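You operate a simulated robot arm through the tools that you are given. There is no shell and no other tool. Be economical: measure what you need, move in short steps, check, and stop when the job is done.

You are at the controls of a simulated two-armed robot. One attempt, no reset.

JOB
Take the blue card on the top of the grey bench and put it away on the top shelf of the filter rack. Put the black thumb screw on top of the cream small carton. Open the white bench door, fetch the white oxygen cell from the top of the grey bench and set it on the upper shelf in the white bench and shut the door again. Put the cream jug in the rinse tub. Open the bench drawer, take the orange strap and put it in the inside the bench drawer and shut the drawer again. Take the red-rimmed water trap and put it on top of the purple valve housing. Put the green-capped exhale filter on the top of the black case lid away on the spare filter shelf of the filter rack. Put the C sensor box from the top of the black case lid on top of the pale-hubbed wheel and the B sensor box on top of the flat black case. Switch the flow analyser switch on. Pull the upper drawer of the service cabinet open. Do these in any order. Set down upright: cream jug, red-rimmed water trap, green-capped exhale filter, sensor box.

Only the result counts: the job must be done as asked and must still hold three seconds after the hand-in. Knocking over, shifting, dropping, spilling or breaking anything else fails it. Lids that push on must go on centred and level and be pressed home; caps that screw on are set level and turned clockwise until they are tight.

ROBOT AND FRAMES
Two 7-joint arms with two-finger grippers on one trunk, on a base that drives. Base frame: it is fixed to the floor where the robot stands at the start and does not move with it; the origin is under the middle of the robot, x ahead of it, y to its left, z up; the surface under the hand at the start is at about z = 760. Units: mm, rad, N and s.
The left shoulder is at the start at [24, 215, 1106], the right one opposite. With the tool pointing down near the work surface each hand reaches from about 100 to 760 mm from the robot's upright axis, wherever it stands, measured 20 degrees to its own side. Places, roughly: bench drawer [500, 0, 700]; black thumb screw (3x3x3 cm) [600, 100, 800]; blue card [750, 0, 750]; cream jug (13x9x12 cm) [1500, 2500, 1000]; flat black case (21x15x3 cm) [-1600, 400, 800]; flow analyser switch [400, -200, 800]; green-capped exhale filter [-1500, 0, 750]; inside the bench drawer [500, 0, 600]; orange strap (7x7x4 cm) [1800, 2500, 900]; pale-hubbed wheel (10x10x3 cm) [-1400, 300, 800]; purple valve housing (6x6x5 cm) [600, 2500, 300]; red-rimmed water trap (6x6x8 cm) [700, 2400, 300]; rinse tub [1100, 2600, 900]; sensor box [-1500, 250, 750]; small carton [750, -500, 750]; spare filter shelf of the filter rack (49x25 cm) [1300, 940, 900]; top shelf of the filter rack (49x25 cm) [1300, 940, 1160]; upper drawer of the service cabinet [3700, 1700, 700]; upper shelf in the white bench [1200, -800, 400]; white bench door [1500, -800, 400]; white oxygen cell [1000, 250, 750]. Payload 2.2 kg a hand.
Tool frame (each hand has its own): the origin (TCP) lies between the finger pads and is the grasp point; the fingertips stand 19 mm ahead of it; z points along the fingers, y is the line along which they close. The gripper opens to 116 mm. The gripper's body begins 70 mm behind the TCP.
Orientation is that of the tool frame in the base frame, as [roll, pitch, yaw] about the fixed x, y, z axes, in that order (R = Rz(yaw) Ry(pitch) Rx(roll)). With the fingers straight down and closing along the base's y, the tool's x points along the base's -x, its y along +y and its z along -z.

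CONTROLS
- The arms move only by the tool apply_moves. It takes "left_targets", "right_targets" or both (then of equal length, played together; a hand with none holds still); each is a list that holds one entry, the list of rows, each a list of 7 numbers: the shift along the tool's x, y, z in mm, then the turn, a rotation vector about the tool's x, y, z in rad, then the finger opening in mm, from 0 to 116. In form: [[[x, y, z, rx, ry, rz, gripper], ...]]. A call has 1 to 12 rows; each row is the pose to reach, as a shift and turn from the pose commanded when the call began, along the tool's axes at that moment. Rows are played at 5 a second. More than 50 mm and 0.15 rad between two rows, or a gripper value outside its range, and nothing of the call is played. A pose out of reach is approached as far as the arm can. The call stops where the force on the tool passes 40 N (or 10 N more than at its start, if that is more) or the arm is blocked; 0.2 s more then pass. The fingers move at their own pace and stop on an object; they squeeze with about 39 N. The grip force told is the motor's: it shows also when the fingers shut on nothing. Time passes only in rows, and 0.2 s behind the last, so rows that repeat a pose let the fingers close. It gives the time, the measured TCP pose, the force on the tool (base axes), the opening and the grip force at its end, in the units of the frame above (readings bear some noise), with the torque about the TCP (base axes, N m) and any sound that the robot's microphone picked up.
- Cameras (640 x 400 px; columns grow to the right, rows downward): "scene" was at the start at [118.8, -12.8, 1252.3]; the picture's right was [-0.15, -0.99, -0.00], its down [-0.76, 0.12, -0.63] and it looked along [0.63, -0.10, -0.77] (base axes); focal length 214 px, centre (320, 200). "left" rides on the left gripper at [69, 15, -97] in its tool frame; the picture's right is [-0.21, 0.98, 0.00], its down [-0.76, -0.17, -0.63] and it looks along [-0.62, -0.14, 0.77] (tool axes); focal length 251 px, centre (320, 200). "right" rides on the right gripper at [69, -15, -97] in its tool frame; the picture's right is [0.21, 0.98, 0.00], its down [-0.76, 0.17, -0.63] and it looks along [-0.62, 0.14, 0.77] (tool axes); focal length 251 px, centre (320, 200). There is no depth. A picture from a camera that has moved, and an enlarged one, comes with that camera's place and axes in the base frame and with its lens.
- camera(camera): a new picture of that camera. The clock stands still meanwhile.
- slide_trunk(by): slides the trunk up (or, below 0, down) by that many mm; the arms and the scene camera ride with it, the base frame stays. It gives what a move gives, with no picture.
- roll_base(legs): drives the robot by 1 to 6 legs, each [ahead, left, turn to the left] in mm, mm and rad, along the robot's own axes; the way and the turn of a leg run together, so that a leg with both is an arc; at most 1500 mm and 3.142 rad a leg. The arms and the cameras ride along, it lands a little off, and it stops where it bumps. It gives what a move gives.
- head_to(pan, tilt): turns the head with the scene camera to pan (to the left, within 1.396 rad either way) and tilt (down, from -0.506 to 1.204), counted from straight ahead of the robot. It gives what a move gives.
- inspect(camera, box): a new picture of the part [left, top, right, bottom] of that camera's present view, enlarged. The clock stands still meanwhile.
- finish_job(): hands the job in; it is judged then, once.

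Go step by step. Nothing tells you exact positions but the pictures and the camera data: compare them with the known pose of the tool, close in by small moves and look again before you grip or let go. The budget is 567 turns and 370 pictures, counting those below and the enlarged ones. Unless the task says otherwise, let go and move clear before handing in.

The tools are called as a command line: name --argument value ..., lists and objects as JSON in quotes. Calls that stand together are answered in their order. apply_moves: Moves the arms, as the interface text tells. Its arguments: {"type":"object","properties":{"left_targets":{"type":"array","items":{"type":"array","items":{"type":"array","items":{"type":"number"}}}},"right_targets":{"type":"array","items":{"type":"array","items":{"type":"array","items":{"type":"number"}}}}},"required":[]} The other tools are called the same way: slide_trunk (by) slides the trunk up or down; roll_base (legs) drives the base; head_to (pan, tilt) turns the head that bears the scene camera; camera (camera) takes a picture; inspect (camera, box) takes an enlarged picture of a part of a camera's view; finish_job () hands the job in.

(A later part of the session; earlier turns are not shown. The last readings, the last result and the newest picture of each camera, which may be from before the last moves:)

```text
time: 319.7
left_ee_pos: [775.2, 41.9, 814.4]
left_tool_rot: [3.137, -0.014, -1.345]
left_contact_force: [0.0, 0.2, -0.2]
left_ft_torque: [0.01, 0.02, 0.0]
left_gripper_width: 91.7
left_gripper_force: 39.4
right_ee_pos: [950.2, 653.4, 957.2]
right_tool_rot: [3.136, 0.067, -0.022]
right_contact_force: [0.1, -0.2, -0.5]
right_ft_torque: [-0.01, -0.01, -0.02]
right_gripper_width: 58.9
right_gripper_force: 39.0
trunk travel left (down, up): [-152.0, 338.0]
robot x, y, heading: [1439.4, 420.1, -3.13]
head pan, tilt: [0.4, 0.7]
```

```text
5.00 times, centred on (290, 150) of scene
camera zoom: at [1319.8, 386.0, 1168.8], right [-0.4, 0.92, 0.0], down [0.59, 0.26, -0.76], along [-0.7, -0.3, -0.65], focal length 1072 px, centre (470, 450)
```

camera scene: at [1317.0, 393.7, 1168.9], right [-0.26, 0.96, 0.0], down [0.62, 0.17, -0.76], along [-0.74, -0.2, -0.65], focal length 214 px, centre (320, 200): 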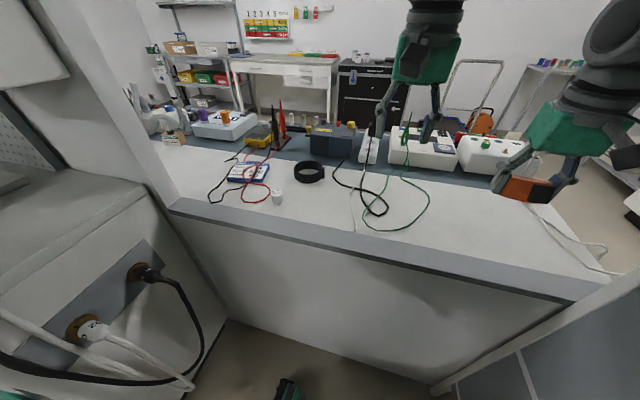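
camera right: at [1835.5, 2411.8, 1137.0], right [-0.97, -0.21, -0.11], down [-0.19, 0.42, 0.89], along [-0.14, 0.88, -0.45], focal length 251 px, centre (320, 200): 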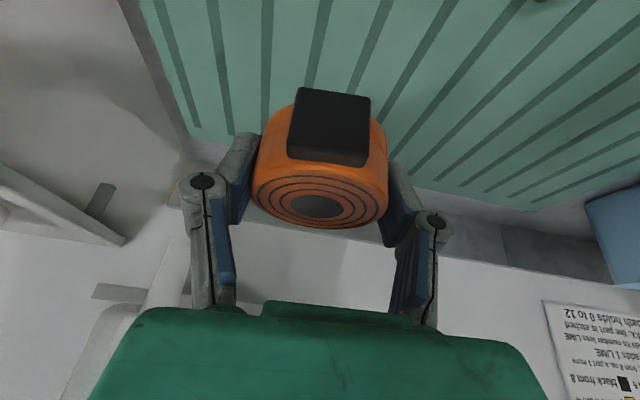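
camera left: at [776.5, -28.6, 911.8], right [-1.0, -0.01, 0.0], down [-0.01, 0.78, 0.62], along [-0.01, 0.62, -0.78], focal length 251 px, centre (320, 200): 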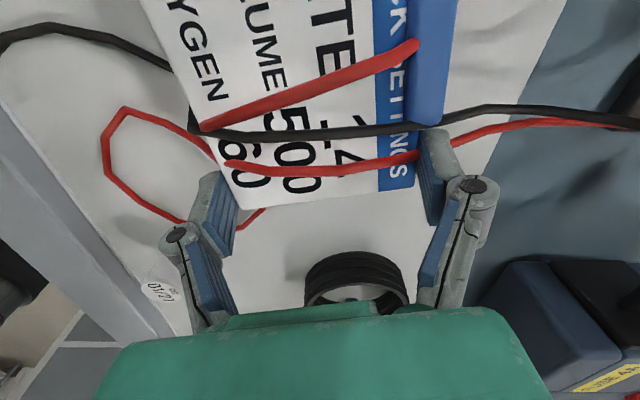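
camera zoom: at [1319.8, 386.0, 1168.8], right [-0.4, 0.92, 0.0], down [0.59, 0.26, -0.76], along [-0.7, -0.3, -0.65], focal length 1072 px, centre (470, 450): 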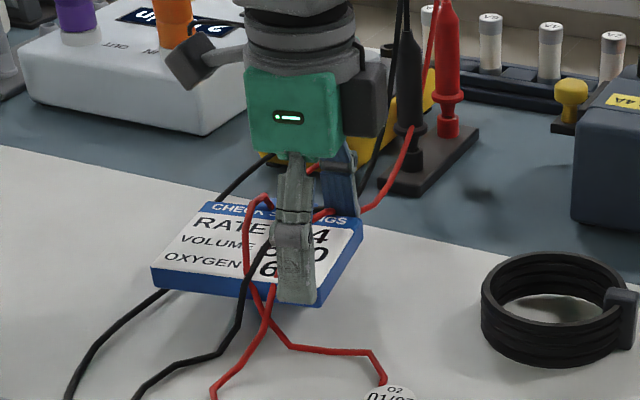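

The test leads are real cables lying over the card. I look closely at how they run around the fingers.

inspect --camera "left" --box '[80, 80, 480, 330]'

inspect --camera "scene" --box '[260, 130, 330, 185]'

```text
1.60 times, centred on (280, 205) of left
camera zoom: at [776.5, -28.6, 911.8], right [-1.0, -0.01, 0.0], down [-0.01, 0.78, 0.62], along [-0.01, 0.62, -0.78], focal length 402 px, centre (384, 192)
```

zoom: 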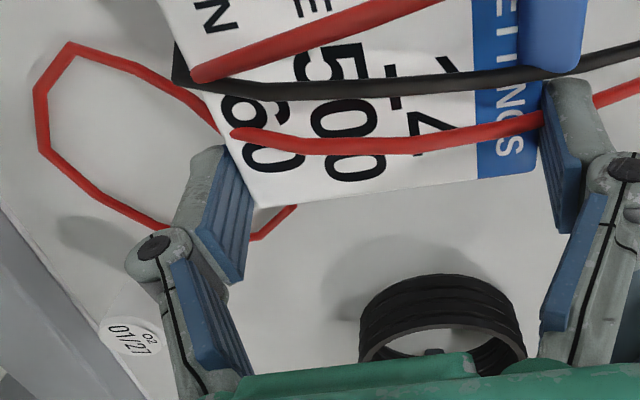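

```text
7.27 times, centred on (295, 158) of scene
camera zoom: at [1319.8, 386.0, 1168.8], right [-0.4, 0.92, 0.0], down [0.59, 0.26, -0.76], along [-0.7, -0.3, -0.65], focal length 1560 px, centre (502, 509)
```

zoom: 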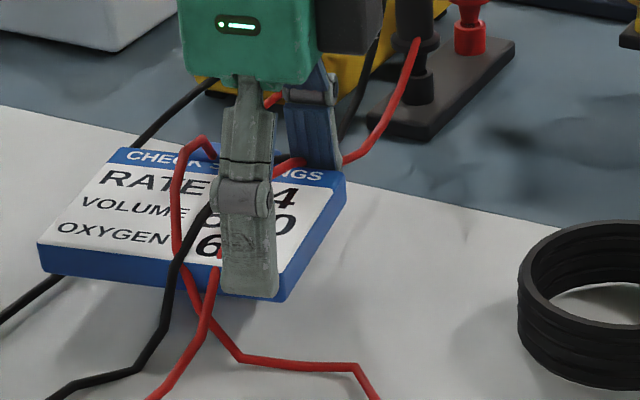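

The red lead loops around one finger. I set the card back down, let go, and lift straight up out of the loop.

apply_moves --left_targets '[[[0, 0, 15, 0, 0, 0, 80], [0, 0, 27, 0, 0, 0, 80], [0, 0, 29, 0, 0, 0, 80], [0, 0, 29, 0, 0, 0, 105], [0, 0, 29, 0, 0, 0, 116], [0, 0, 29, 0, 0, 0, 116]]]'

apply_moves --left_targets '[[[0, 0, -30, 0, 0, 0, 116], [0, 0, -75, 0, 0, 0, 116], [0, 0, -120, 0, 0, 0, 116], [0, 0, -160, 0, 0, 0, 116]]]'

camera --camera "left"

inspect --camera "scene" --box '[220, 110, 360, 210]'

```text
time: 321.1
left_ee_pos: [774.4, 41.5, 783.0]
left_tool_rot: [3.14, -0.014, -1.346]
left_contact_force: [-0.6, 0.5, -0.4]
left_ft_torque: [0.04, 0.01, 0.04]
left_gripper_width: 116.0
left_gripper_force: 0.1
right_ee_pos: [949.8, 652.2, 957.4]
right_tool_rot: [3.134, 0.067, -0.021]
right_contact_force: [0.3, 0.8, -1.4]
right_ft_torque: [-0.03, -0.01, 0.0]
right_gripper_width: 58.8
right_gripper_force: 38.3
trunk travel left (down, up): [-152.0, 338.0]
robot x, y, heading: [1443.7, 418.1, -3.133]
head pan, tilt: [0.4, 0.7]
```

```text
time: 322.1
left_ee_pos: [772.4, 46.5, 944.2]
left_tool_rot: [3.141, -0.012, -1.345]
left_contact_force: [0.2, 0.0, 0.2]
left_ft_torque: [0.01, 0.03, -0.02]
left_gripper_width: 116.0
left_gripper_force: 0.1
right_ee_pos: [950.7, 654.3, 956.5]
right_tool_rot: [3.134, 0.068, -0.021]
right_contact_force: [-0.2, 0.4, -1.6]
right_ft_torque: [0.01, -0.01, -0.01]
right_gripper_width: 59.0
right_gripper_force: 39.2
trunk travel left (down, up): [-152.0, 338.0]
robot x, y, heading: [1442.3, 421.1, -3.134]
head pan, tilt: [0.4, 0.7]
```

```text
199 pictures are left
camera left: at [773.7, -24.0, 1040.5], right [-1.0, -0.01, 0.0], down [-0.01, 0.78, 0.62], along [-0.01, 0.62, -0.78], focal length 251 px, centre (320, 200)
```

left: 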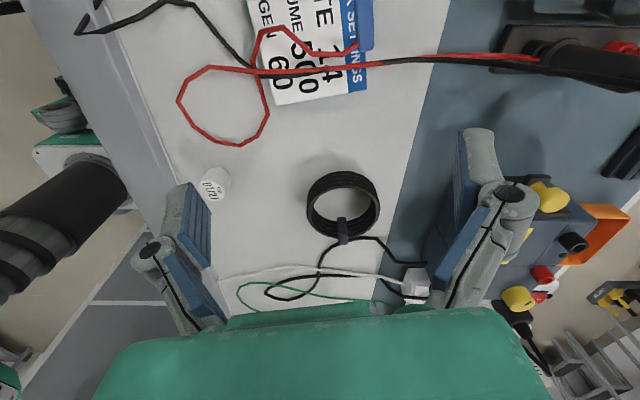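

```text
4.00 times, centred on (290, 160) of scene
camera zoom: at [1320.4, 386.4, 1168.9], right [-0.4, 0.92, 0.0], down [0.59, 0.26, -0.76], along [-0.7, -0.3, -0.65], focal length 858 px, centre (440, 360)
```

zoom: 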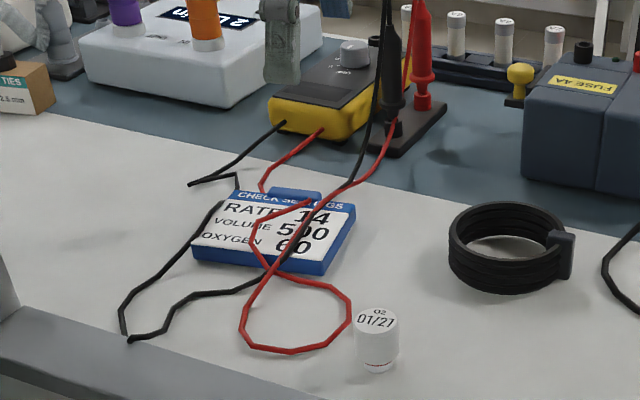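

Now I can see the lead layout. I'll use closed fingertips inside the red loop to sweep the loop toward -y, clear of the card's +y end.

apply_moves --left_targets '[[[0, -30, 10, 0, 0, 0, 80], [0, -60, 25, 0, 0, 0, 40], [0, -90, 45, 0, 0, 0, 10], [0, -116, 75, 0, 0, 0, 0], [0, -116, 94, 0, 0, 0, 0]]]'

camera --camera "left"

inspect --camera "scene" --box '[220, 110, 360, 210]'

```text
time: 323.3
left_ee_pos: [886.1, 72.0, 850.3]
left_tool_rot: [3.138, -0.012, -1.344]
left_contact_force: [1.0, 1.7, -0.6]
left_ft_torque: [-0.03, 0.0, 0.02]
left_gripper_width: 0.0
left_gripper_force: 28.4
right_ee_pos: [949.8, 653.8, 956.1]
right_tool_rot: [3.136, 0.066, -0.021]
right_contact_force: [0.3, 0.3, -0.4]
right_ft_torque: [0.0, 0.02, 0.01]
right_gripper_width: 58.9
right_gripper_force: 39.1
trunk travel left (down, up): [-152.0, 338.0]
robot x, y, heading: [1443.0, 423.0, -3.128]
head pan, tilt: [0.4, 0.7]
```

```text
197 pictures are left
camera left: at [887.6, 1.2, 947.3], right [-1.0, -0.01, 0.0], down [-0.01, 0.78, 0.62], along [-0.01, 0.62, -0.78], focal length 251 px, centre (320, 200)
```

left: 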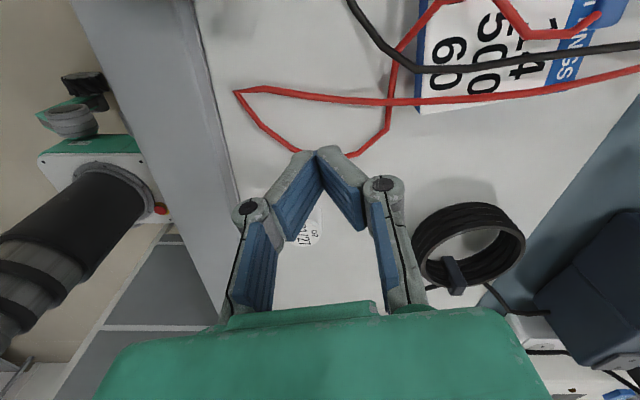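

```text
4.00 times, centred on (290, 160) of scene
camera zoom: at [1319.5, 385.7, 1168.7], right [-0.4, 0.92, 0.0], down [0.6, 0.26, -0.76], along [-0.7, -0.3, -0.65], focal length 858 px, centre (440, 360)
```

zoom: 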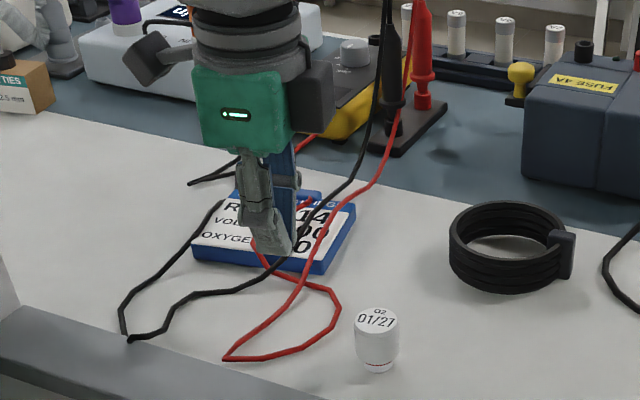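

apply_moves --left_targets '[[[0, 0, 30, 0, 0, 0, 0], [0, 0, 55, 0, 0, 0, 0], [0, 0, 64, 0, 0, 0, 0], [25, 4, 64, 0, 0, 0, 0], [50, 8, 64, 0, 0, 0, 0], [75, 12, 64, 0, 0, 0, 0], [100, 16, 64, 0, 0, 0, 0], [125, 20, 64, 0, 0, 0, 0]]]'

inspect --camera "scene" --box '[220, 110, 360, 210]'

camera --camera "left"

```text
time: 325.1
left_ee_pos: [897.2, -57.2, 787.5]
left_tool_rot: [3.141, -0.01, -1.343]
left_contact_force: [-0.6, 0.4, 0.2]
left_ft_torque: [0.0, 0.01, -0.01]
left_gripper_width: 0.2
left_gripper_force: 28.4
right_ee_pos: [950.0, 651.6, 957.0]
right_tool_rot: [3.135, 0.069, -0.022]
right_contact_force: [0.5, 0.7, -1.4]
right_ft_torque: [0.01, 0.01, 0.0]
right_gripper_width: 58.8
right_gripper_force: 38.5
trunk travel left (down, up): [-152.0, 338.0]
robot x, y, heading: [1439.3, 420.5, -3.13]
head pan, tilt: [0.4, 0.7]
```

```text
4.00 times, centred on (290, 160) of scene
camera zoom: at [1320.3, 384.0, 1168.8], right [-0.4, 0.92, 0.0], down [0.59, 0.26, -0.76], along [-0.7, -0.3, -0.65], focal length 858 px, centre (440, 360)
```

zoom: 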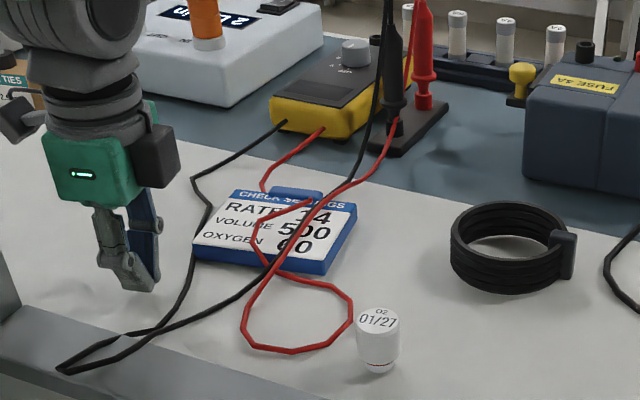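

```text
194 pictures are left
camera left: at [897.7, -128.6, 885.1], right [-1.0, -0.01, 0.0], down [-0.01, 0.78, 0.62], along [-0.01, 0.62, -0.78], focal length 251 px, centre (320, 200)
```

left: 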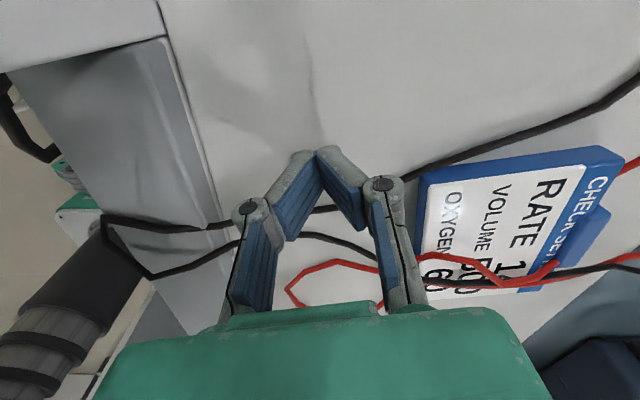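

The cable sprang back. Better idea: push the card out from under the leads toward +y with closed fingertips riding just above the cable on the table.

apply_moves --left_targets '[[[0, 0, -40, 0, 0, 0, 0], [2, 25, -62, 0, 0, 0, 0], [4, 60, -62, 0, 0, 0, 0], [8, 103, -62, 0, 0, 0, 0], [8, 103, -20, 0, 0, 0, 0]]]'

camera --camera "left"

inspect --camera "scene" --box '[220, 110, 360, 210]'

```text
time: 326.3
left_ee_pos: [794.3, -89.8, 809.3]
left_tool_rot: [3.139, -0.011, -1.346]
left_contact_force: [-0.3, -0.2, 0.5]
left_ft_torque: [0.01, 0.03, 0.0]
left_gripper_width: 0.1
left_gripper_force: 28.5
right_ee_pos: [948.4, 652.7, 958.3]
right_tool_rot: [3.136, 0.069, -0.023]
right_contact_force: [0.6, -0.5, -0.3]
right_ft_torque: [-0.03, 0.01, 0.01]
right_gripper_width: 58.9
right_gripper_force: 38.7
trunk travel left (down, up): [-152.0, 338.0]
robot x, y, heading: [1439.8, 417.9, -3.131]
head pan, tilt: [0.4, 0.7]
```

```text
193 pictures are left
camera left: at [796.5, -160.7, 906.3], right [-1.0, -0.01, 0.0], down [-0.01, 0.78, 0.62], along [-0.01, 0.62, -0.78], focal length 251 px, centre (320, 200)
```

left: 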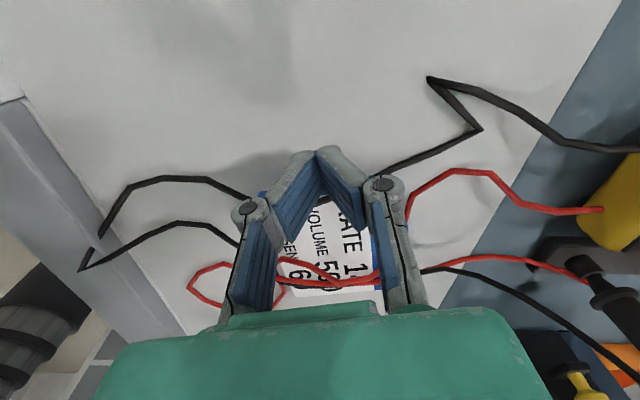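

```text
4.00 times, centred on (290, 160) of scene
camera zoom: at [1319.3, 384.3, 1168.7], right [-0.4, 0.92, 0.0], down [0.59, 0.26, -0.76], along [-0.7, -0.3, -0.65], focal length 858 px, centre (440, 360)
```

zoom: 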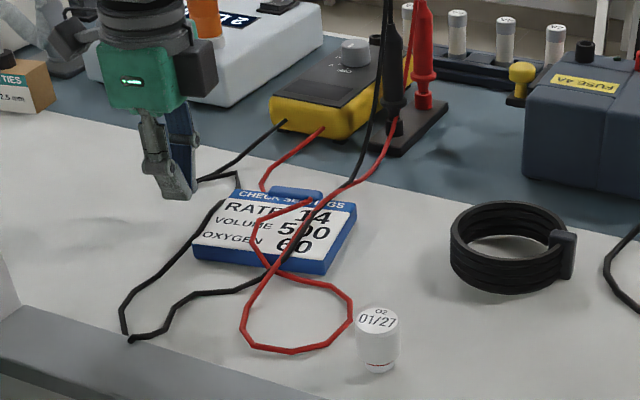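

apply_moves --left_targets '[[[0, 0, 10, 0, 0, 0, 0], [0, 0, 21, 0, 0, 0, 0], [-15, 0, 21, 0, 0, 0, 0], [-30, -1, 21, 0, 0, 0, 0], [-45, -2, 21, 0, 0, 0, 0], [-60, -3, 21, 0, 0, 0, 0]]]'

inspect --camera "scene" --box '[220, 110, 360, 210]'

camera --camera "left"

```text
time: 327.7
left_ee_pos: [786.6, -30.8, 787.1]
left_tool_rot: [3.14, -0.012, -1.345]
left_contact_force: [0.8, -0.1, 0.2]
left_ft_torque: [-0.01, -0.01, 0.02]
left_gripper_width: 0.0
left_gripper_force: 28.3
right_ee_pos: [950.1, 652.7, 956.9]
right_tool_rot: [3.134, 0.066, -0.022]
right_contact_force: [0.0, 0.8, -0.8]
right_ft_torque: [0.0, -0.01, -0.02]
right_gripper_width: 59.2
right_gripper_force: 39.2
trunk travel left (down, up): [-152.0, 338.0]
robot x, y, heading: [1442.1, 420.5, -3.132]
head pan, tilt: [0.4, 0.7]
```

```text
4.00 times, centred on (290, 160) of scene
camera zoom: at [1319.5, 385.9, 1168.8], right [-0.4, 0.92, 0.0], down [0.59, 0.26, -0.76], along [-0.7, -0.3, -0.65], focal length 858 px, centre (440, 360)
```

zoom: 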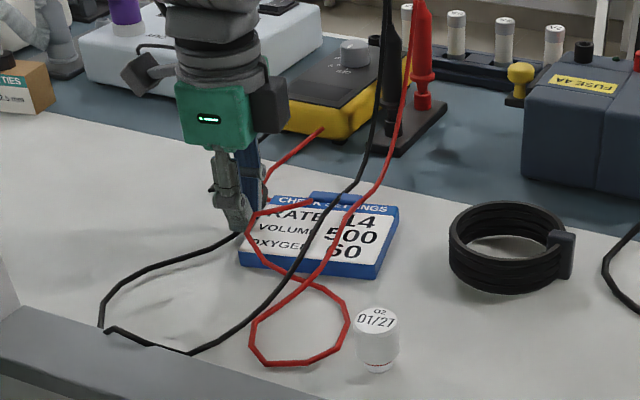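

```text
190 pictures are left
camera left: at [787.6, -101.0, 883.8], right [-1.0, -0.01, 0.0], down [-0.01, 0.78, 0.62], along [-0.01, 0.62, -0.78], focal length 251 px, centre (320, 200)
```

left: 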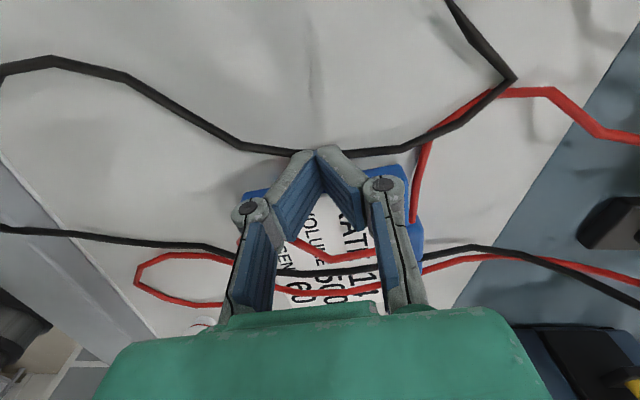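

It slides out nicely. Continue pushing ~50 mm more.

apply_moves --left_targets '[[[-15, -1, 0, 0, 0, 0, 0], [-30, -2, 0, 0, 0, 0, 0], [-42, -3, 0, 0, 0, 0, 0], [-52, -4, 0, 0, 0, 0, 0]]]'

inspect --camera "scene" --box '[220, 110, 360, 210]'

camera --camera "left"

```text
time: 328.7
left_ee_pos: [779.9, 21.1, 786.3]
left_tool_rot: [3.137, -0.012, -1.342]
left_contact_force: [-0.4, -0.2, -0.5]
left_ft_torque: [-0.01, 0.01, 0.0]
left_gripper_width: 0.3
left_gripper_force: 28.4
right_ee_pos: [949.7, 652.8, 956.5]
right_tool_rot: [3.135, 0.067, -0.02]
right_contact_force: [-0.3, 0.6, -1.0]
right_ft_torque: [0.01, -0.02, 0.0]
right_gripper_width: 58.9
right_gripper_force: 39.2
trunk travel left (down, up): [-152.0, 338.0]
robot x, y, heading: [1438.5, 420.5, -3.136]
head pan, tilt: [0.4, 0.7]
```

```text
4.00 times, centred on (290, 160) of scene
camera zoom: at [1319.6, 386.0, 1168.8], right [-0.4, 0.92, 0.0], down [0.59, 0.26, -0.76], along [-0.7, -0.3, -0.65], focal length 858 px, centre (440, 360)
```

zoom: 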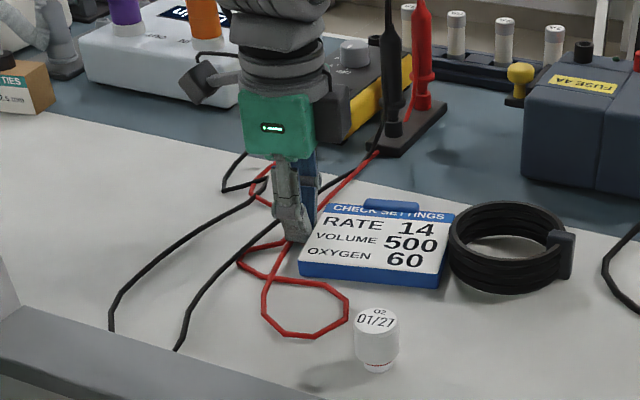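

```text
188 pictures are left
camera left: at [780.8, -48.7, 883.2], right [-1.0, -0.01, 0.0], down [-0.01, 0.78, 0.62], along [-0.01, 0.62, -0.78], focal length 251 px, centre (320, 200)
```

left: 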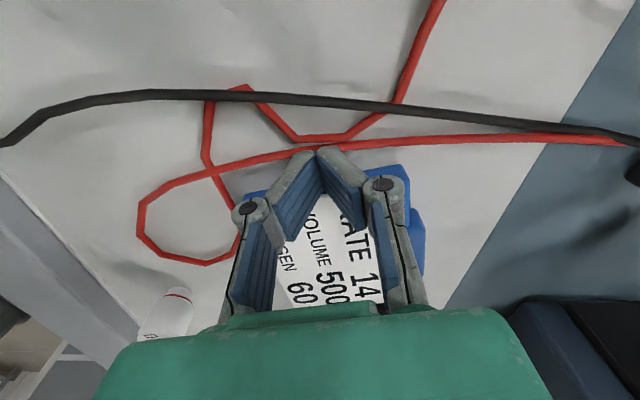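

The card is completely free of the leads, just short of the cable coil. Lift, open, and move over its +y half to grip.

apply_moves --left_targets '[[[5, 0, -30, 0, 0, 0, 0], [5, 0, -70, 0, 0, 0, 40], [-30, -1, -90, 0, 0, 0, 90], [-70, -3, -90, 0, 0, 0, 116], [-107, -4, -90, 0, 0, 0, 116], [-107, -4, -70, 0, 0, 0, 116]]]'

camera --camera "left"

inspect --camera "scene" --box '[240, 110, 380, 210]'

```text
time: 330.1
left_ee_pos: [758.4, 126.5, 854.7]
left_tool_rot: [3.14, -0.013, -1.346]
left_contact_force: [1.3, 0.0, -0.6]
left_ft_torque: [-0.03, 0.01, 0.01]
left_gripper_width: 116.1
left_gripper_force: 0.0
right_ee_pos: [950.7, 653.6, 955.9]
right_tool_rot: [3.135, 0.067, -0.021]
right_contact_force: [-0.5, -0.2, 0.0]
right_ft_torque: [-0.02, 0.0, 0.03]
right_gripper_width: 58.9
right_gripper_force: 38.8
trunk travel left (down, up): [-152.0, 338.0]
robot x, y, heading: [1441.6, 421.3, -3.134]
head pan, tilt: [0.4, 0.7]
```

```text
187 pictures are left
camera left: at [759.4, 56.4, 951.6], right [-1.0, -0.01, 0.0], down [-0.01, 0.78, 0.62], along [-0.01, 0.62, -0.78], focal length 251 px, centre (320, 200)
```

left: 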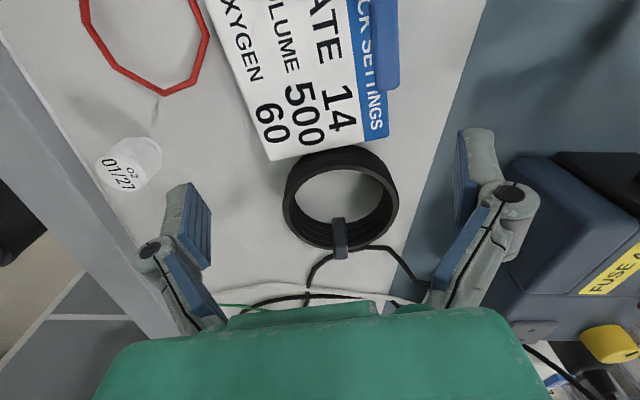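

```text
4.00 times, centred on (310, 160) of scene
camera zoom: at [1318.9, 386.0, 1168.7], right [-0.4, 0.92, 0.0], down [0.6, 0.26, -0.76], along [-0.7, -0.3, -0.65], focal length 858 px, centre (360, 360)
```

zoom: 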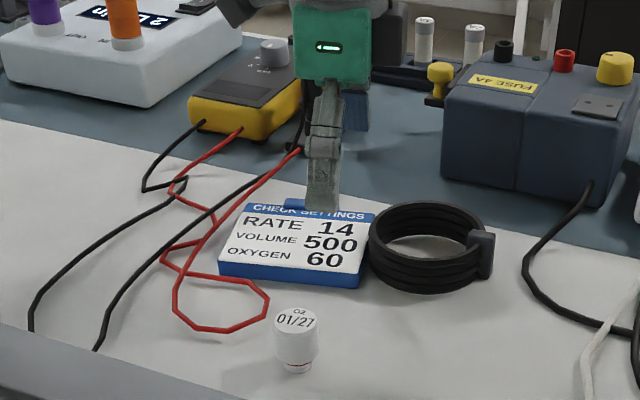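

apply_moves --left_targets '[[[-4, 1, 25, 0, 0, 0, 116], [-4, 1, 50, 0, 0, 0, 116], [-4, 1, 64, 0, 0, 0, 116], [-4, 1, 70, 0, 0, 0, 116], [-4, 1, 70, 0, 0, 0, 100], [-4, 1, 70, 0, 0, 0, 85], [-4, 1, 70, 0, 0, 0, 80], [-4, 1, 70, 0, 0, 0, 80]]]'

camera --camera "left"

```text
time: 331.9
left_ee_pos: [757.7, 130.3, 784.7]
left_tool_rot: [3.137, -0.012, -1.346]
left_contact_force: [0.4, 0.5, 0.8]
left_ft_torque: [-0.03, 0.07, -0.03]
left_gripper_width: 90.8
left_gripper_force: 38.9
right_ee_pos: [949.9, 653.4, 956.8]
right_tool_rot: [3.133, 0.066, -0.021]
right_contact_force: [0.0, 0.1, -1.4]
right_ft_torque: [-0.02, 0.01, 0.0]
right_gripper_width: 58.7
right_gripper_force: 38.8
trunk travel left (down, up): [-152.0, 338.0]
robot x, y, heading: [1441.6, 418.9, -3.129]
head pan, tilt: [0.4, 0.7]
```

```text
185 pictures are left
camera left: at [759.0, 60.8, 882.3], right [-1.0, -0.01, 0.0], down [-0.01, 0.78, 0.62], along [-0.01, 0.62, -0.78], focal length 251 px, centre (320, 200)
```

left: 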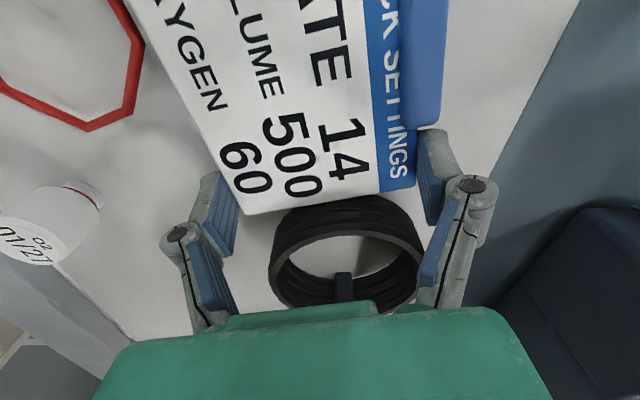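

Gripped at 91 mm with no cables. Lift it straight up.

apply_moves --left_targets '[[[0, 0, -10, 0, 0, 0, 80], [0, 0, -40, 0, 0, 0, 80], [0, 0, -85, 0, 0, 0, 80], [0, 0, -130, 0, 0, 0, 80], [0, 0, -175, 0, 0, 0, 80], [0, 0, -205, 0, 0, 0, 80]]]'

inspect --camera "scene" --box '[220, 60, 440, 220]'

camera --camera "left"

```text
time: 333.3
left_ee_pos: [757.7, 134.1, 990.3]
left_tool_rot: [3.14, -0.011, -1.346]
left_contact_force: [0.1, 0.1, -0.3]
left_ft_torque: [0.04, 0.03, 0.0]
left_gripper_width: 90.6
left_gripper_force: 39.0
right_ee_pos: [949.5, 653.2, 956.6]
right_tool_rot: [3.134, 0.066, -0.023]
right_contact_force: [0.4, -0.1, -0.8]
right_ft_torque: [-0.03, 0.0, 0.01]
right_gripper_width: 58.9
right_gripper_force: 38.8
trunk travel left (down, up): [-152.0, 338.0]
robot x, y, heading: [1442.2, 419.0, -3.134]
head pan, tilt: [0.4, 0.7]
```

```text
2.50 times, centred on (330, 140) of scene
camera zoom: at [1319.9, 386.8, 1168.9], right [-0.4, 0.92, 0.0], down [0.59, 0.26, -0.76], along [-0.7, -0.3, -0.65], focal length 536 px, centre (295, 350)
```

zoom: 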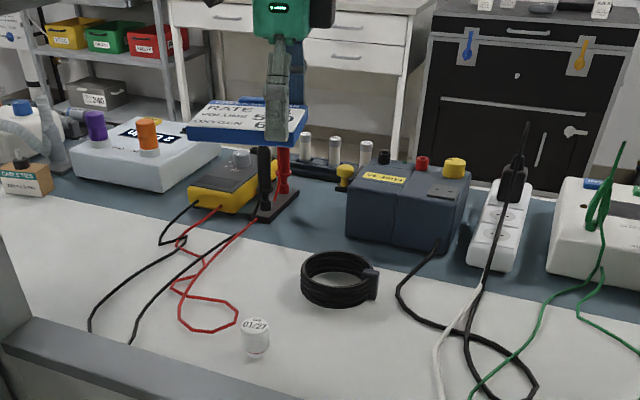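

```text
183 pictures are left
camera left: at [758.8, 63.2, 1088.6], right [-1.0, -0.01, 0.0], down [-0.01, 0.78, 0.62], along [-0.01, 0.62, -0.78], focal length 251 px, centre (320, 200)
```

left: 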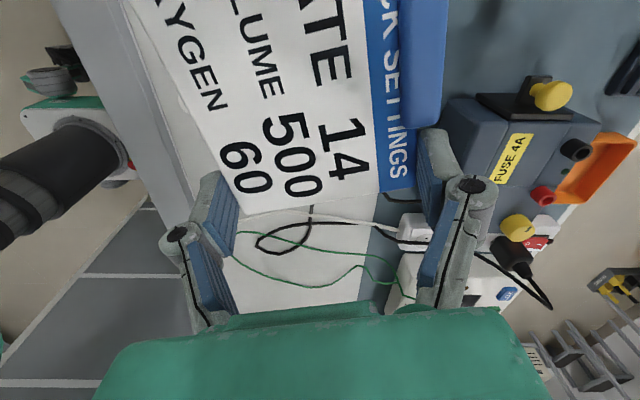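

Card held flat, cables undisturbed. Now back away and go round to the front (+y side) of the rack.

roll_base --legs '[[-680, 0, 0]]'

slide_trunk --by -120

roll_base --legs '[[0, -1150, 0], [0, 0, 1.571]]'

head_to --pan -0.8 --tilt 0.2

camera --camera "scene"

```text
time: 337.1
left_ee_pos: [1443.4, 138.0, 990.4]
left_tool_rot: [3.138, -0.012, -1.34]
left_contact_force: [0.2, -0.1, -1.1]
left_ft_torque: [0.08, 0.02, 0.0]
left_gripper_width: 90.6
left_gripper_force: 38.5
right_ee_pos: [1634.4, 658.7, 957.2]
right_tool_rot: [3.136, 0.069, -0.018]
right_contact_force: [0.4, 0.8, -0.5]
right_ft_torque: [-0.03, 0.02, -0.02]
right_gripper_width: 59.0
right_gripper_force: 38.7
trunk travel left (down, up): [-152.0, 338.0]
robot x, y, heading: [2128.0, 431.0, -3.132]
head pan, tilt: [0.4, 0.7]
```

```text
time: 338.6
left_ee_pos: [1447.3, 138.9, 874.1]
left_tool_rot: [3.135, -0.01, -1.343]
left_contact_force: [-0.1, 0.7, -0.1]
left_ft_torque: [0.04, 0.01, -0.03]
left_gripper_width: 90.4
left_gripper_force: 38.9
right_ee_pos: [1637.7, 658.7, 838.4]
right_tool_rot: [3.137, 0.071, -0.018]
right_contact_force: [0.3, 0.2, -1.9]
right_ft_torque: [0.0, 0.04, -0.02]
right_gripper_width: 59.0
right_gripper_force: 38.9
trunk travel left (down, up): [-32.0, 458.0]
robot x, y, heading: [2127.7, 426.3, -3.125]
head pan, tilt: [0.4, 0.7]
```

```text
time: 342.0
left_ee_pos: [1445.3, 732.2, 884.2]
left_tool_rot: [3.121, -0.032, -1.321]
left_contact_force: [11.3, -39.8, -7.4]
left_ft_torque: [4.1, 1.54, -0.88]
left_gripper_width: 90.4
left_gripper_force: 38.9
right_ee_pos: [1634.3, 1267.3, 841.7]
right_tool_rot: [3.131, 0.081, -0.012]
right_contact_force: [0.5, 1.0, -1.9]
right_ft_torque: [-0.18, -0.01, 0.02]
right_gripper_width: 58.9
right_gripper_force: 39.1
trunk travel left (down, up): [-32.0, 458.0]
robot x, y, heading: [2117.0, 1036.8, -3.124]
head pan, tilt: [0.4, 0.7]
stopped in leg 1: the force on the tool passed its limit at 88 N (the readings are from after the stop); the commanded pose is now the measured one
```

```text
time: 343.4
left_ee_pos: [1443.6, 731.8, 882.8]
left_tool_rot: [3.125, -0.02, -1.327]
left_contact_force: [0.5, 0.3, -0.9]
left_ft_torque: [0.0, 0.01, -0.01]
left_gripper_width: 90.3
left_gripper_force: 38.9
right_ee_pos: [1632.4, 1263.1, 843.3]
right_tool_rot: [3.133, 0.084, -0.008]
right_contact_force: [0.2, 0.1, -1.3]
right_ft_torque: [0.02, -0.01, 0.02]
right_gripper_width: 59.1
right_gripper_force: 39.1
trunk travel left (down, up): [-32.0, 458.0]
robot x, y, heading: [2114.9, 1039.0, -3.126]
head pan, tilt: [-0.799, 0.201]
```

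```text
182 pictures are left
camera scene: at [2007.5, 1099.0, 1094.3], right [0.7, 0.71, 0.0], down [0.15, -0.14, -0.98], along [-0.7, 0.69, -0.2], focal length 214 px, centre (320, 200)
```

scene: 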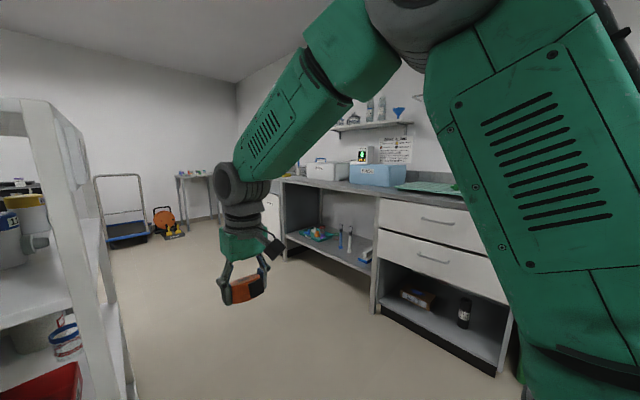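

The card hand touched the rack's panel because the arm was still extended. Back away from it and check that nothing moved.

roll_base --legs '[[0, 120, 0], [-250, 0, 0]]'

head_to --pan -0.2 --tilt 0.35

camera --camera "scene"

camera --camera "left"

```text
time: 346.1
left_ee_pos: [1698.3, 647.9, 890.7]
left_tool_rot: [3.115, -0.043, -1.333]
left_contact_force: [0.1, 2.2, -0.6]
left_ft_torque: [-0.12, 0.0, 0.01]
left_gripper_width: 90.5
left_gripper_force: 38.6
right_ee_pos: [1889.2, 1175.0, 837.1]
right_tool_rot: [3.11, 0.08, -0.018]
right_contact_force: [1.3, 1.8, -0.9]
right_ft_torque: [-0.12, 0.03, 0.01]
right_gripper_width: 59.1
right_gripper_force: 38.8
trunk travel left (down, up): [-32.0, 458.0]
robot x, y, heading: [2374.7, 923.4, -3.127]
head pan, tilt: [-0.799, 0.201]
```

```text
time: 347.1
left_ee_pos: [1700.0, 625.4, 884.8]
left_tool_rot: [3.117, -0.017, -1.331]
left_contact_force: [1.1, -0.2, -0.7]
left_ft_torque: [0.08, 0.01, 0.0]
left_gripper_width: 90.1
left_gripper_force: 38.5
right_ee_pos: [1892.7, 1153.9, 845.6]
right_tool_rot: [3.136, 0.084, -0.016]
right_contact_force: [-0.5, -0.1, -1.5]
right_ft_torque: [-0.01, 0.0, 0.01]
right_gripper_width: 59.1
right_gripper_force: 39.2
trunk travel left (down, up): [-32.0, 458.0]
robot x, y, heading: [2372.1, 924.1, -3.128]
head pan, tilt: [-0.201, 0.351]
```

```text
181 pictures are left
camera scene: at [2236.9, 943.3, 1080.1], right [0.19, 0.98, 0.0], down [0.34, -0.07, -0.94], along [-0.92, 0.17, -0.35], focal length 214 px, centre (320, 200)
```

scene: 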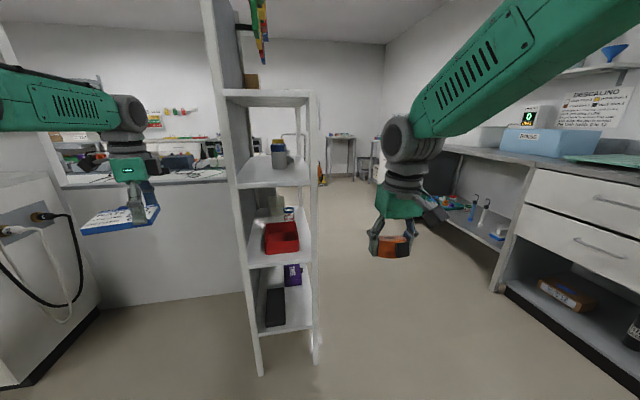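

```text
180 pictures are left
camera left: at [1703.8, 556.4, 984.5], right [-1.0, -0.02, 0.02], down [-0.01, 0.79, 0.62], along [-0.03, 0.62, -0.79], focal length 251 px, centre (320, 200)
```

left: 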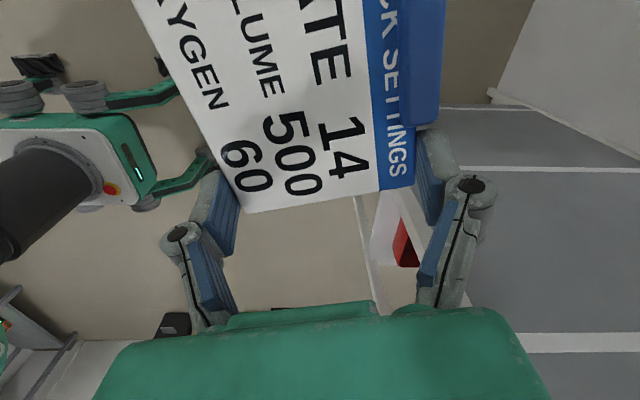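

The rack and its contents look unchanged. Now go round properly: back off further, then sideways to y≈1550, then turn to face -y.

roll_base --legs '[[-120, 0, 0], [0, -620, 0]]'

roll_base --legs '[[0, 0, 1.571]]'

head_to --pan -0.9 --tilt 0.2

camera --camera "scene"

```text
time: 351.4
left_ee_pos: [1811.7, 1239.6, 886.4]
left_tool_rot: [3.115, -0.019, -1.316]
left_contact_force: [-0.8, 0.1, -0.9]
left_ft_torque: [0.03, 0.0, 0.02]
left_gripper_width: 90.1
left_gripper_force: 39.0
right_ee_pos: [1992.1, 1771.4, 844.6]
right_tool_rot: [3.131, 0.081, 0.004]
right_contact_force: [0.7, -0.4, -1.9]
right_ft_torque: [0.03, -0.02, 0.0]
right_gripper_width: 59.0
right_gripper_force: 39.1
trunk travel left (down, up): [-32.0, 458.0]
robot x, y, heading: [2477.4, 1548.6, -3.109]
head pan, tilt: [-0.201, 0.351]
```

```text
time: 355.8
left_ee_pos: [2803.8, 897.1, 890.3]
left_tool_rot: [3.114, -0.023, 0.287]
left_contact_force: [0.4, -1.0, -1.0]
left_ft_torque: [-0.02, 0.06, 0.02]
left_gripper_width: 90.1
left_gripper_force: 39.0
right_ee_pos: [2264.8, 1060.0, 844.8]
right_tool_rot: [3.124, 0.088, 1.608]
right_contact_force: [-0.4, 0.1, -1.4]
right_ft_torque: [0.01, -0.03, 0.03]
right_gripper_width: 59.0
right_gripper_force: 38.6
trunk travel left (down, up): [-32.0, 458.0]
robot x, y, heading: [2479.3, 1549.0, -1.504]
head pan, tilt: [-0.201, 0.351]
```

```text
time: 356.8
left_ee_pos: [2806.4, 900.0, 892.1]
left_tool_rot: [3.111, -0.024, 0.29]
left_contact_force: [0.7, 0.3, -0.2]
left_ft_torque: [0.0, 0.0, 0.01]
left_gripper_width: 90.0
left_gripper_force: 39.1
right_ee_pos: [2266.7, 1064.3, 846.0]
right_tool_rot: [3.127, 0.091, 1.607]
right_contact_force: [0.3, 0.3, -0.2]
right_ft_torque: [0.01, -0.02, -0.02]
right_gripper_width: 59.0
right_gripper_force: 39.2
trunk travel left (down, up): [-32.0, 458.0]
robot x, y, heading: [2475.9, 1549.4, -1.5]
head pan, tilt: [-0.901, 0.201]
```

```text
179 pictures are left
camera scene: at [2412.1, 1443.6, 1094.3], right [-0.67, 0.74, 0.0], down [0.15, 0.14, -0.98], along [-0.72, -0.66, -0.2], focal length 214 px, centre (320, 200)
```

scene: 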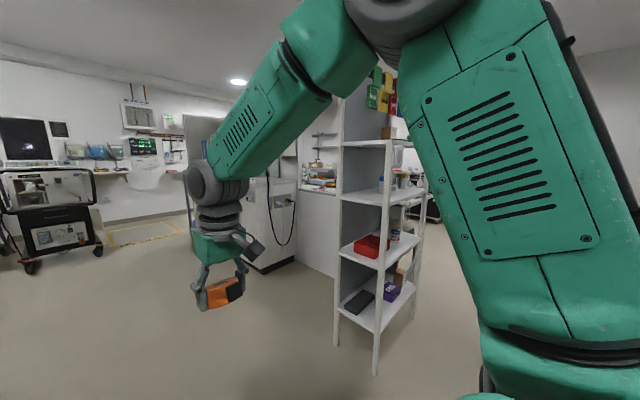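

Retract the card arm, back to y≈1750 and then move along the rack front.

apply_moves --left_targets '[[[14, -40, 0, 0, 0, 0, 80], [28, -82, 0, 0, 0, 0, 80], [40, -123, 0, 0, 0, 0, 80], [49, -163, 0, 0, 0, 0, 80]]]'

roll_base --legs '[[-220, 0, -0.07], [0, -700, 0], [0, -680, 0]]'

head_to --pan 0.25 --tilt 0.2

camera --camera "scene"

```text
time: 357.8
left_ee_pos: [2805.2, 1071.1, 889.0]
left_tool_rot: [3.108, -0.024, 0.292]
left_contact_force: [0.7, 0.5, -1.7]
left_ft_torque: [-0.01, 0.01, 0.01]
left_gripper_width: 90.1
left_gripper_force: 39.0
right_ee_pos: [2267.0, 1064.7, 847.8]
right_tool_rot: [3.127, 0.092, 1.607]
right_contact_force: [0.2, -0.6, 0.1]
right_ft_torque: [-0.01, 0.02, 0.0]
right_gripper_width: 59.1
right_gripper_force: 39.0
trunk travel left (down, up): [-32.0, 458.0]
robot x, y, heading: [2475.3, 1554.6, -1.504]
head pan, tilt: [-0.901, 0.201]
```

```text
time: 366.4
left_ee_pos: [1366.0, 1265.9, 889.1]
left_tool_rot: [3.109, -0.024, 0.211]
left_contact_force: [-0.4, 0.3, -1.1]
left_ft_torque: [0.01, 0.04, 0.02]
left_gripper_width: 89.6
left_gripper_force: 38.6
right_ee_pos: [828.8, 1301.4, 846.2]
right_tool_rot: [3.127, 0.092, 1.529]
right_contact_force: [0.5, -0.3, -0.6]
right_ft_torque: [-0.03, 0.02, -0.01]
right_gripper_width: 59.0
right_gripper_force: 38.8
trunk travel left (down, up): [-32.0, 458.0]
robot x, y, heading: [1071.7, 1769.9, -1.583]
head pan, tilt: [-0.901, 0.201]
```

```text
time: 367.7
left_ee_pos: [1366.6, 1268.6, 890.9]
left_tool_rot: [3.107, -0.022, 0.213]
left_contact_force: [-0.2, -0.1, -0.7]
left_ft_torque: [-0.01, 0.04, 0.02]
left_gripper_width: 89.9
left_gripper_force: 38.9
right_ee_pos: [828.8, 1302.6, 848.3]
right_tool_rot: [3.129, 0.094, 1.528]
right_contact_force: [0.5, -0.3, -0.9]
right_ft_torque: [0.01, 0.03, 0.01]
right_gripper_width: 59.4
right_gripper_force: 39.2
trunk travel left (down, up): [-32.0, 458.0]
robot x, y, heading: [1074.1, 1770.2, -1.582]
head pan, tilt: [0.25, 0.201]
```

```text
178 pictures are left
camera scene: at [1098.2, 1636.3, 1094.3], right [-0.97, -0.24, 0.0], down [-0.05, 0.2, -0.98], along [0.23, -0.95, -0.2], focal length 214 px, centre (320, 200)
```

scene: 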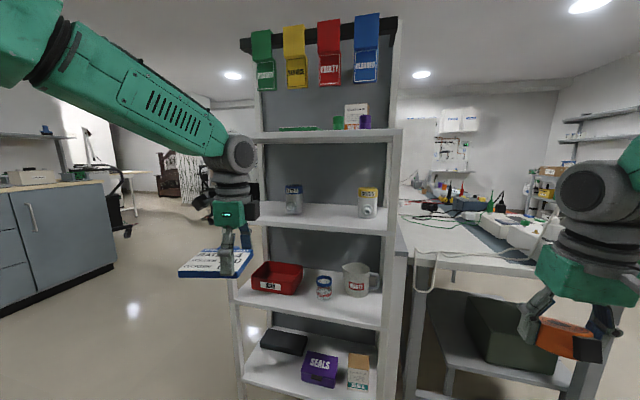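

The rack front is in view; the top shelf holds cups, a carton and something green. Raise the trunk and look onto the shelf.

slide_trunk --by 230

head_to --pan 0.25 --tilt 0.35

camera --camera "scene"

inspect --camera "scene" --box '[220, 90, 420, 220]'

```text
time: 370.1
left_ee_pos: [1366.7, 1268.1, 1120.7]
left_tool_rot: [3.107, -0.023, 0.214]
left_contact_force: [-0.1, -0.5, -0.2]
left_ft_torque: [0.01, 0.05, 0.04]
left_gripper_width: 90.0
left_gripper_force: 39.1
right_ee_pos: [830.2, 1303.4, 1077.7]
right_tool_rot: [3.127, 0.092, 1.529]
right_contact_force: [-0.3, 0.6, 0.0]
right_ft_torque: [-0.02, 0.02, -0.01]
right_gripper_width: 59.0
right_gripper_force: 38.7
trunk travel left (down, up): [-262.0, 228.0]
robot x, y, heading: [1077.0, 1769.9, -1.58]
head pan, tilt: [0.25, 0.201]
```

```text
time: 370.8
left_ee_pos: [1365.4, 1268.3, 1119.8]
left_tool_rot: [3.108, -0.022, 0.213]
left_contact_force: [-0.8, 0.3, 0.4]
left_ft_torque: [-0.01, 0.02, -0.03]
left_gripper_width: 89.7
left_gripper_force: 38.9
right_ee_pos: [828.0, 1303.7, 1077.9]
right_tool_rot: [3.129, 0.092, 1.529]
right_contact_force: [0.5, -0.7, -0.3]
right_ft_torque: [0.02, -0.01, 0.02]
right_gripper_width: 58.9
right_gripper_force: 39.5
trunk travel left (down, up): [-262.0, 228.0]
robot x, y, heading: [1074.4, 1770.9, -1.577]
head pan, tilt: [0.25, 0.351]
```

```text
177 pictures are left
camera scene: at [1098.3, 1635.6, 1310.3], right [-0.97, -0.24, 0.0], down [-0.08, 0.34, -0.94], along [0.22, -0.91, -0.35], focal length 214 px, centre (320, 200)
```

scene: 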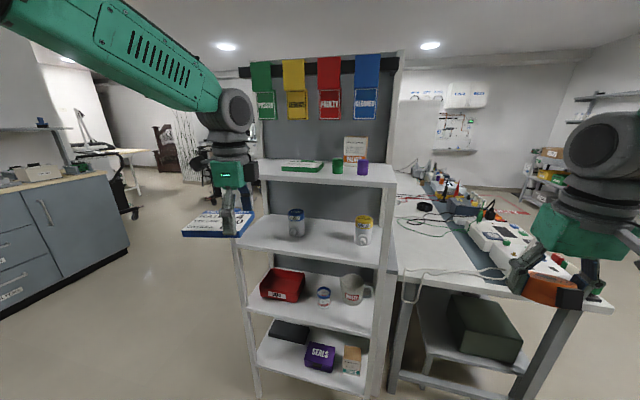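

```text
3.08 times, centred on (320, 155) of scene
camera zoom: at [1098.3, 1635.6, 1310.3], right [-0.97, -0.24, 0.0], down [-0.08, 0.34, -0.94], along [0.22, -0.91, -0.35], focal length 660 px, centre (320, 338)
```

zoom: 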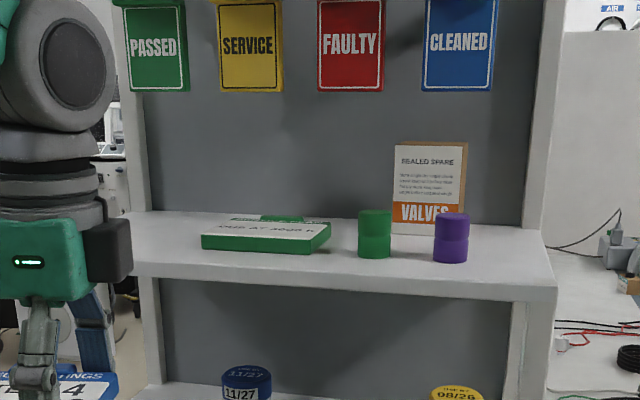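

There is free space at the left end of the top shelf (x≈1400–1520). Raise the card, drive forward and position it there.

apply_moves --left_targets '[[[0, 0, -45, 0.015, 0, 0, 80], [0, 0, -90, 0.03, 0, 0, 80], [0, 0, -130, 0.034, 0, 0, 80]]]'

roll_base --legs '[[215, 0, 0]]'

head_to --pan 0.35 --tilt 0.5

head_to --pan 0.35 --tilt 0.51

head_to --pan 0.35 --tilt 0.5

camera --camera "scene"

camera --camera "left"

```text
time: 371.6
left_ee_pos: [1364.4, 1273.3, 1255.8]
left_tool_rot: [3.141, -0.022, 0.213]
left_contact_force: [0.7, 0.2, -0.8]
left_ft_torque: [0.0, 0.04, -0.02]
left_gripper_width: 89.9
left_gripper_force: 38.9
right_ee_pos: [828.1, 1302.7, 1078.2]
right_tool_rot: [3.126, 0.092, 1.529]
right_contact_force: [-0.1, 0.4, -0.5]
right_ft_torque: [-0.01, -0.02, 0.02]
right_gripper_width: 59.0
right_gripper_force: 38.9
trunk travel left (down, up): [-262.0, 228.0]
robot x, y, heading: [1078.8, 1765.3, -1.586]
head pan, tilt: [0.25, 0.351]
```

```text
time: 373.3
left_ee_pos: [1365.2, 1066.9, 1255.2]
left_tool_rot: [-3.141, -0.022, 0.217]
left_contact_force: [0.4, -0.5, -0.5]
left_ft_torque: [0.02, 0.04, 0.0]
left_gripper_width: 89.7
left_gripper_force: 39.4
right_ee_pos: [829.1, 1095.4, 1077.3]
right_tool_rot: [3.128, 0.093, 1.531]
right_contact_force: [0.3, 0.1, -1.2]
right_ft_torque: [-0.02, 0.0, 0.0]
right_gripper_width: 58.7
right_gripper_force: 39.1
trunk travel left (down, up): [-262.0, 228.0]
robot x, y, heading: [1073.0, 1562.0, -1.572]
head pan, tilt: [0.25, 0.351]
```

```text
time: 374.0
left_ee_pos: [1365.3, 1069.7, 1254.5]
left_tool_rot: [3.141, -0.021, 0.217]
left_contact_force: [0.1, 1.3, -0.6]
left_ft_torque: [0.01, 0.04, 0.02]
left_gripper_width: 89.8
left_gripper_force: 39.1
right_ee_pos: [829.1, 1097.6, 1078.5]
right_tool_rot: [3.128, 0.094, 1.532]
right_contact_force: [0.6, -0.3, -0.7]
right_ft_torque: [-0.01, 0.0, 0.02]
right_gripper_width: 59.0
right_gripper_force: 38.5
trunk travel left (down, up): [-262.0, 228.0]
robot x, y, heading: [1070.9, 1566.5, -1.576]
head pan, tilt: [0.351, 0.499]
```

```text
time: 374.6
left_ee_pos: [1365.0, 1069.5, 1256.5]
left_tool_rot: [3.14, -0.02, 0.218]
left_contact_force: [0.5, -0.1, -1.3]
left_ft_torque: [-0.04, 0.05, -0.03]
left_gripper_width: 89.6
left_gripper_force: 39.0
right_ee_pos: [829.5, 1097.4, 1078.3]
right_tool_rot: [3.126, 0.095, 1.533]
right_contact_force: [0.0, -0.5, -1.7]
right_ft_torque: [0.0, -0.01, 0.0]
right_gripper_width: 59.0
right_gripper_force: 39.2
trunk travel left (down, up): [-262.0, 228.0]
robot x, y, heading: [1074.9, 1562.2, -1.575]
head pan, tilt: [0.351, 0.51]
```

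```text
time: 375.2
left_ee_pos: [1365.4, 1070.5, 1255.5]
left_tool_rot: [3.141, -0.02, 0.217]
left_contact_force: [-0.2, 0.4, -0.1]
left_ft_torque: [-0.04, 0.03, -0.01]
left_gripper_width: 89.8
left_gripper_force: 38.9
right_ee_pos: [828.8, 1099.0, 1078.2]
right_tool_rot: [3.126, 0.094, 1.533]
right_contact_force: [0.5, 0.8, -1.0]
right_ft_torque: [0.0, 0.01, -0.01]
right_gripper_width: 58.9
right_gripper_force: 38.6
trunk travel left (down, up): [-262.0, 228.0]
robot x, y, heading: [1075.8, 1560.1, -1.579]
head pan, tilt: [0.351, 0.499]
```

```text
175 pictures are left
camera scene: at [1105.4, 1434.6, 1296.6], right [-0.94, -0.34, 0.0], down [-0.16, 0.45, -0.88], along [0.3, -0.82, -0.48], focal length 214 px, centre (320, 200)
```

scene: 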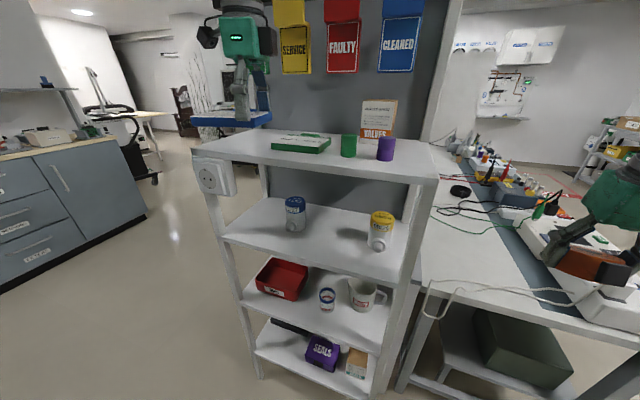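

```text
174 pictures are left
camera left: at [1434.4, 1068.7, 1354.3], right [0.0, -1.0, 0.0], down [-0.79, 0.0, 0.62], along [-0.62, 0.0, -0.79], focal length 251 px, centre (320, 200)
```

left: 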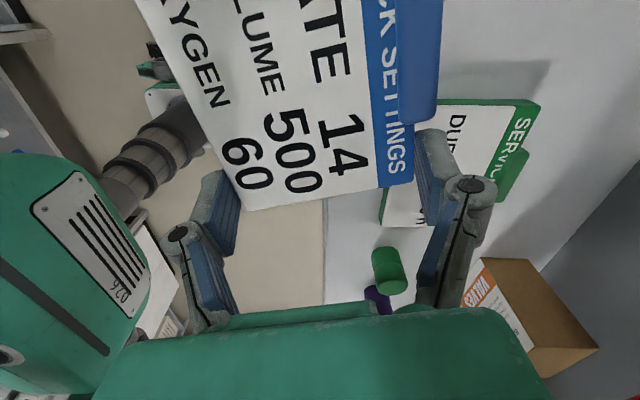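

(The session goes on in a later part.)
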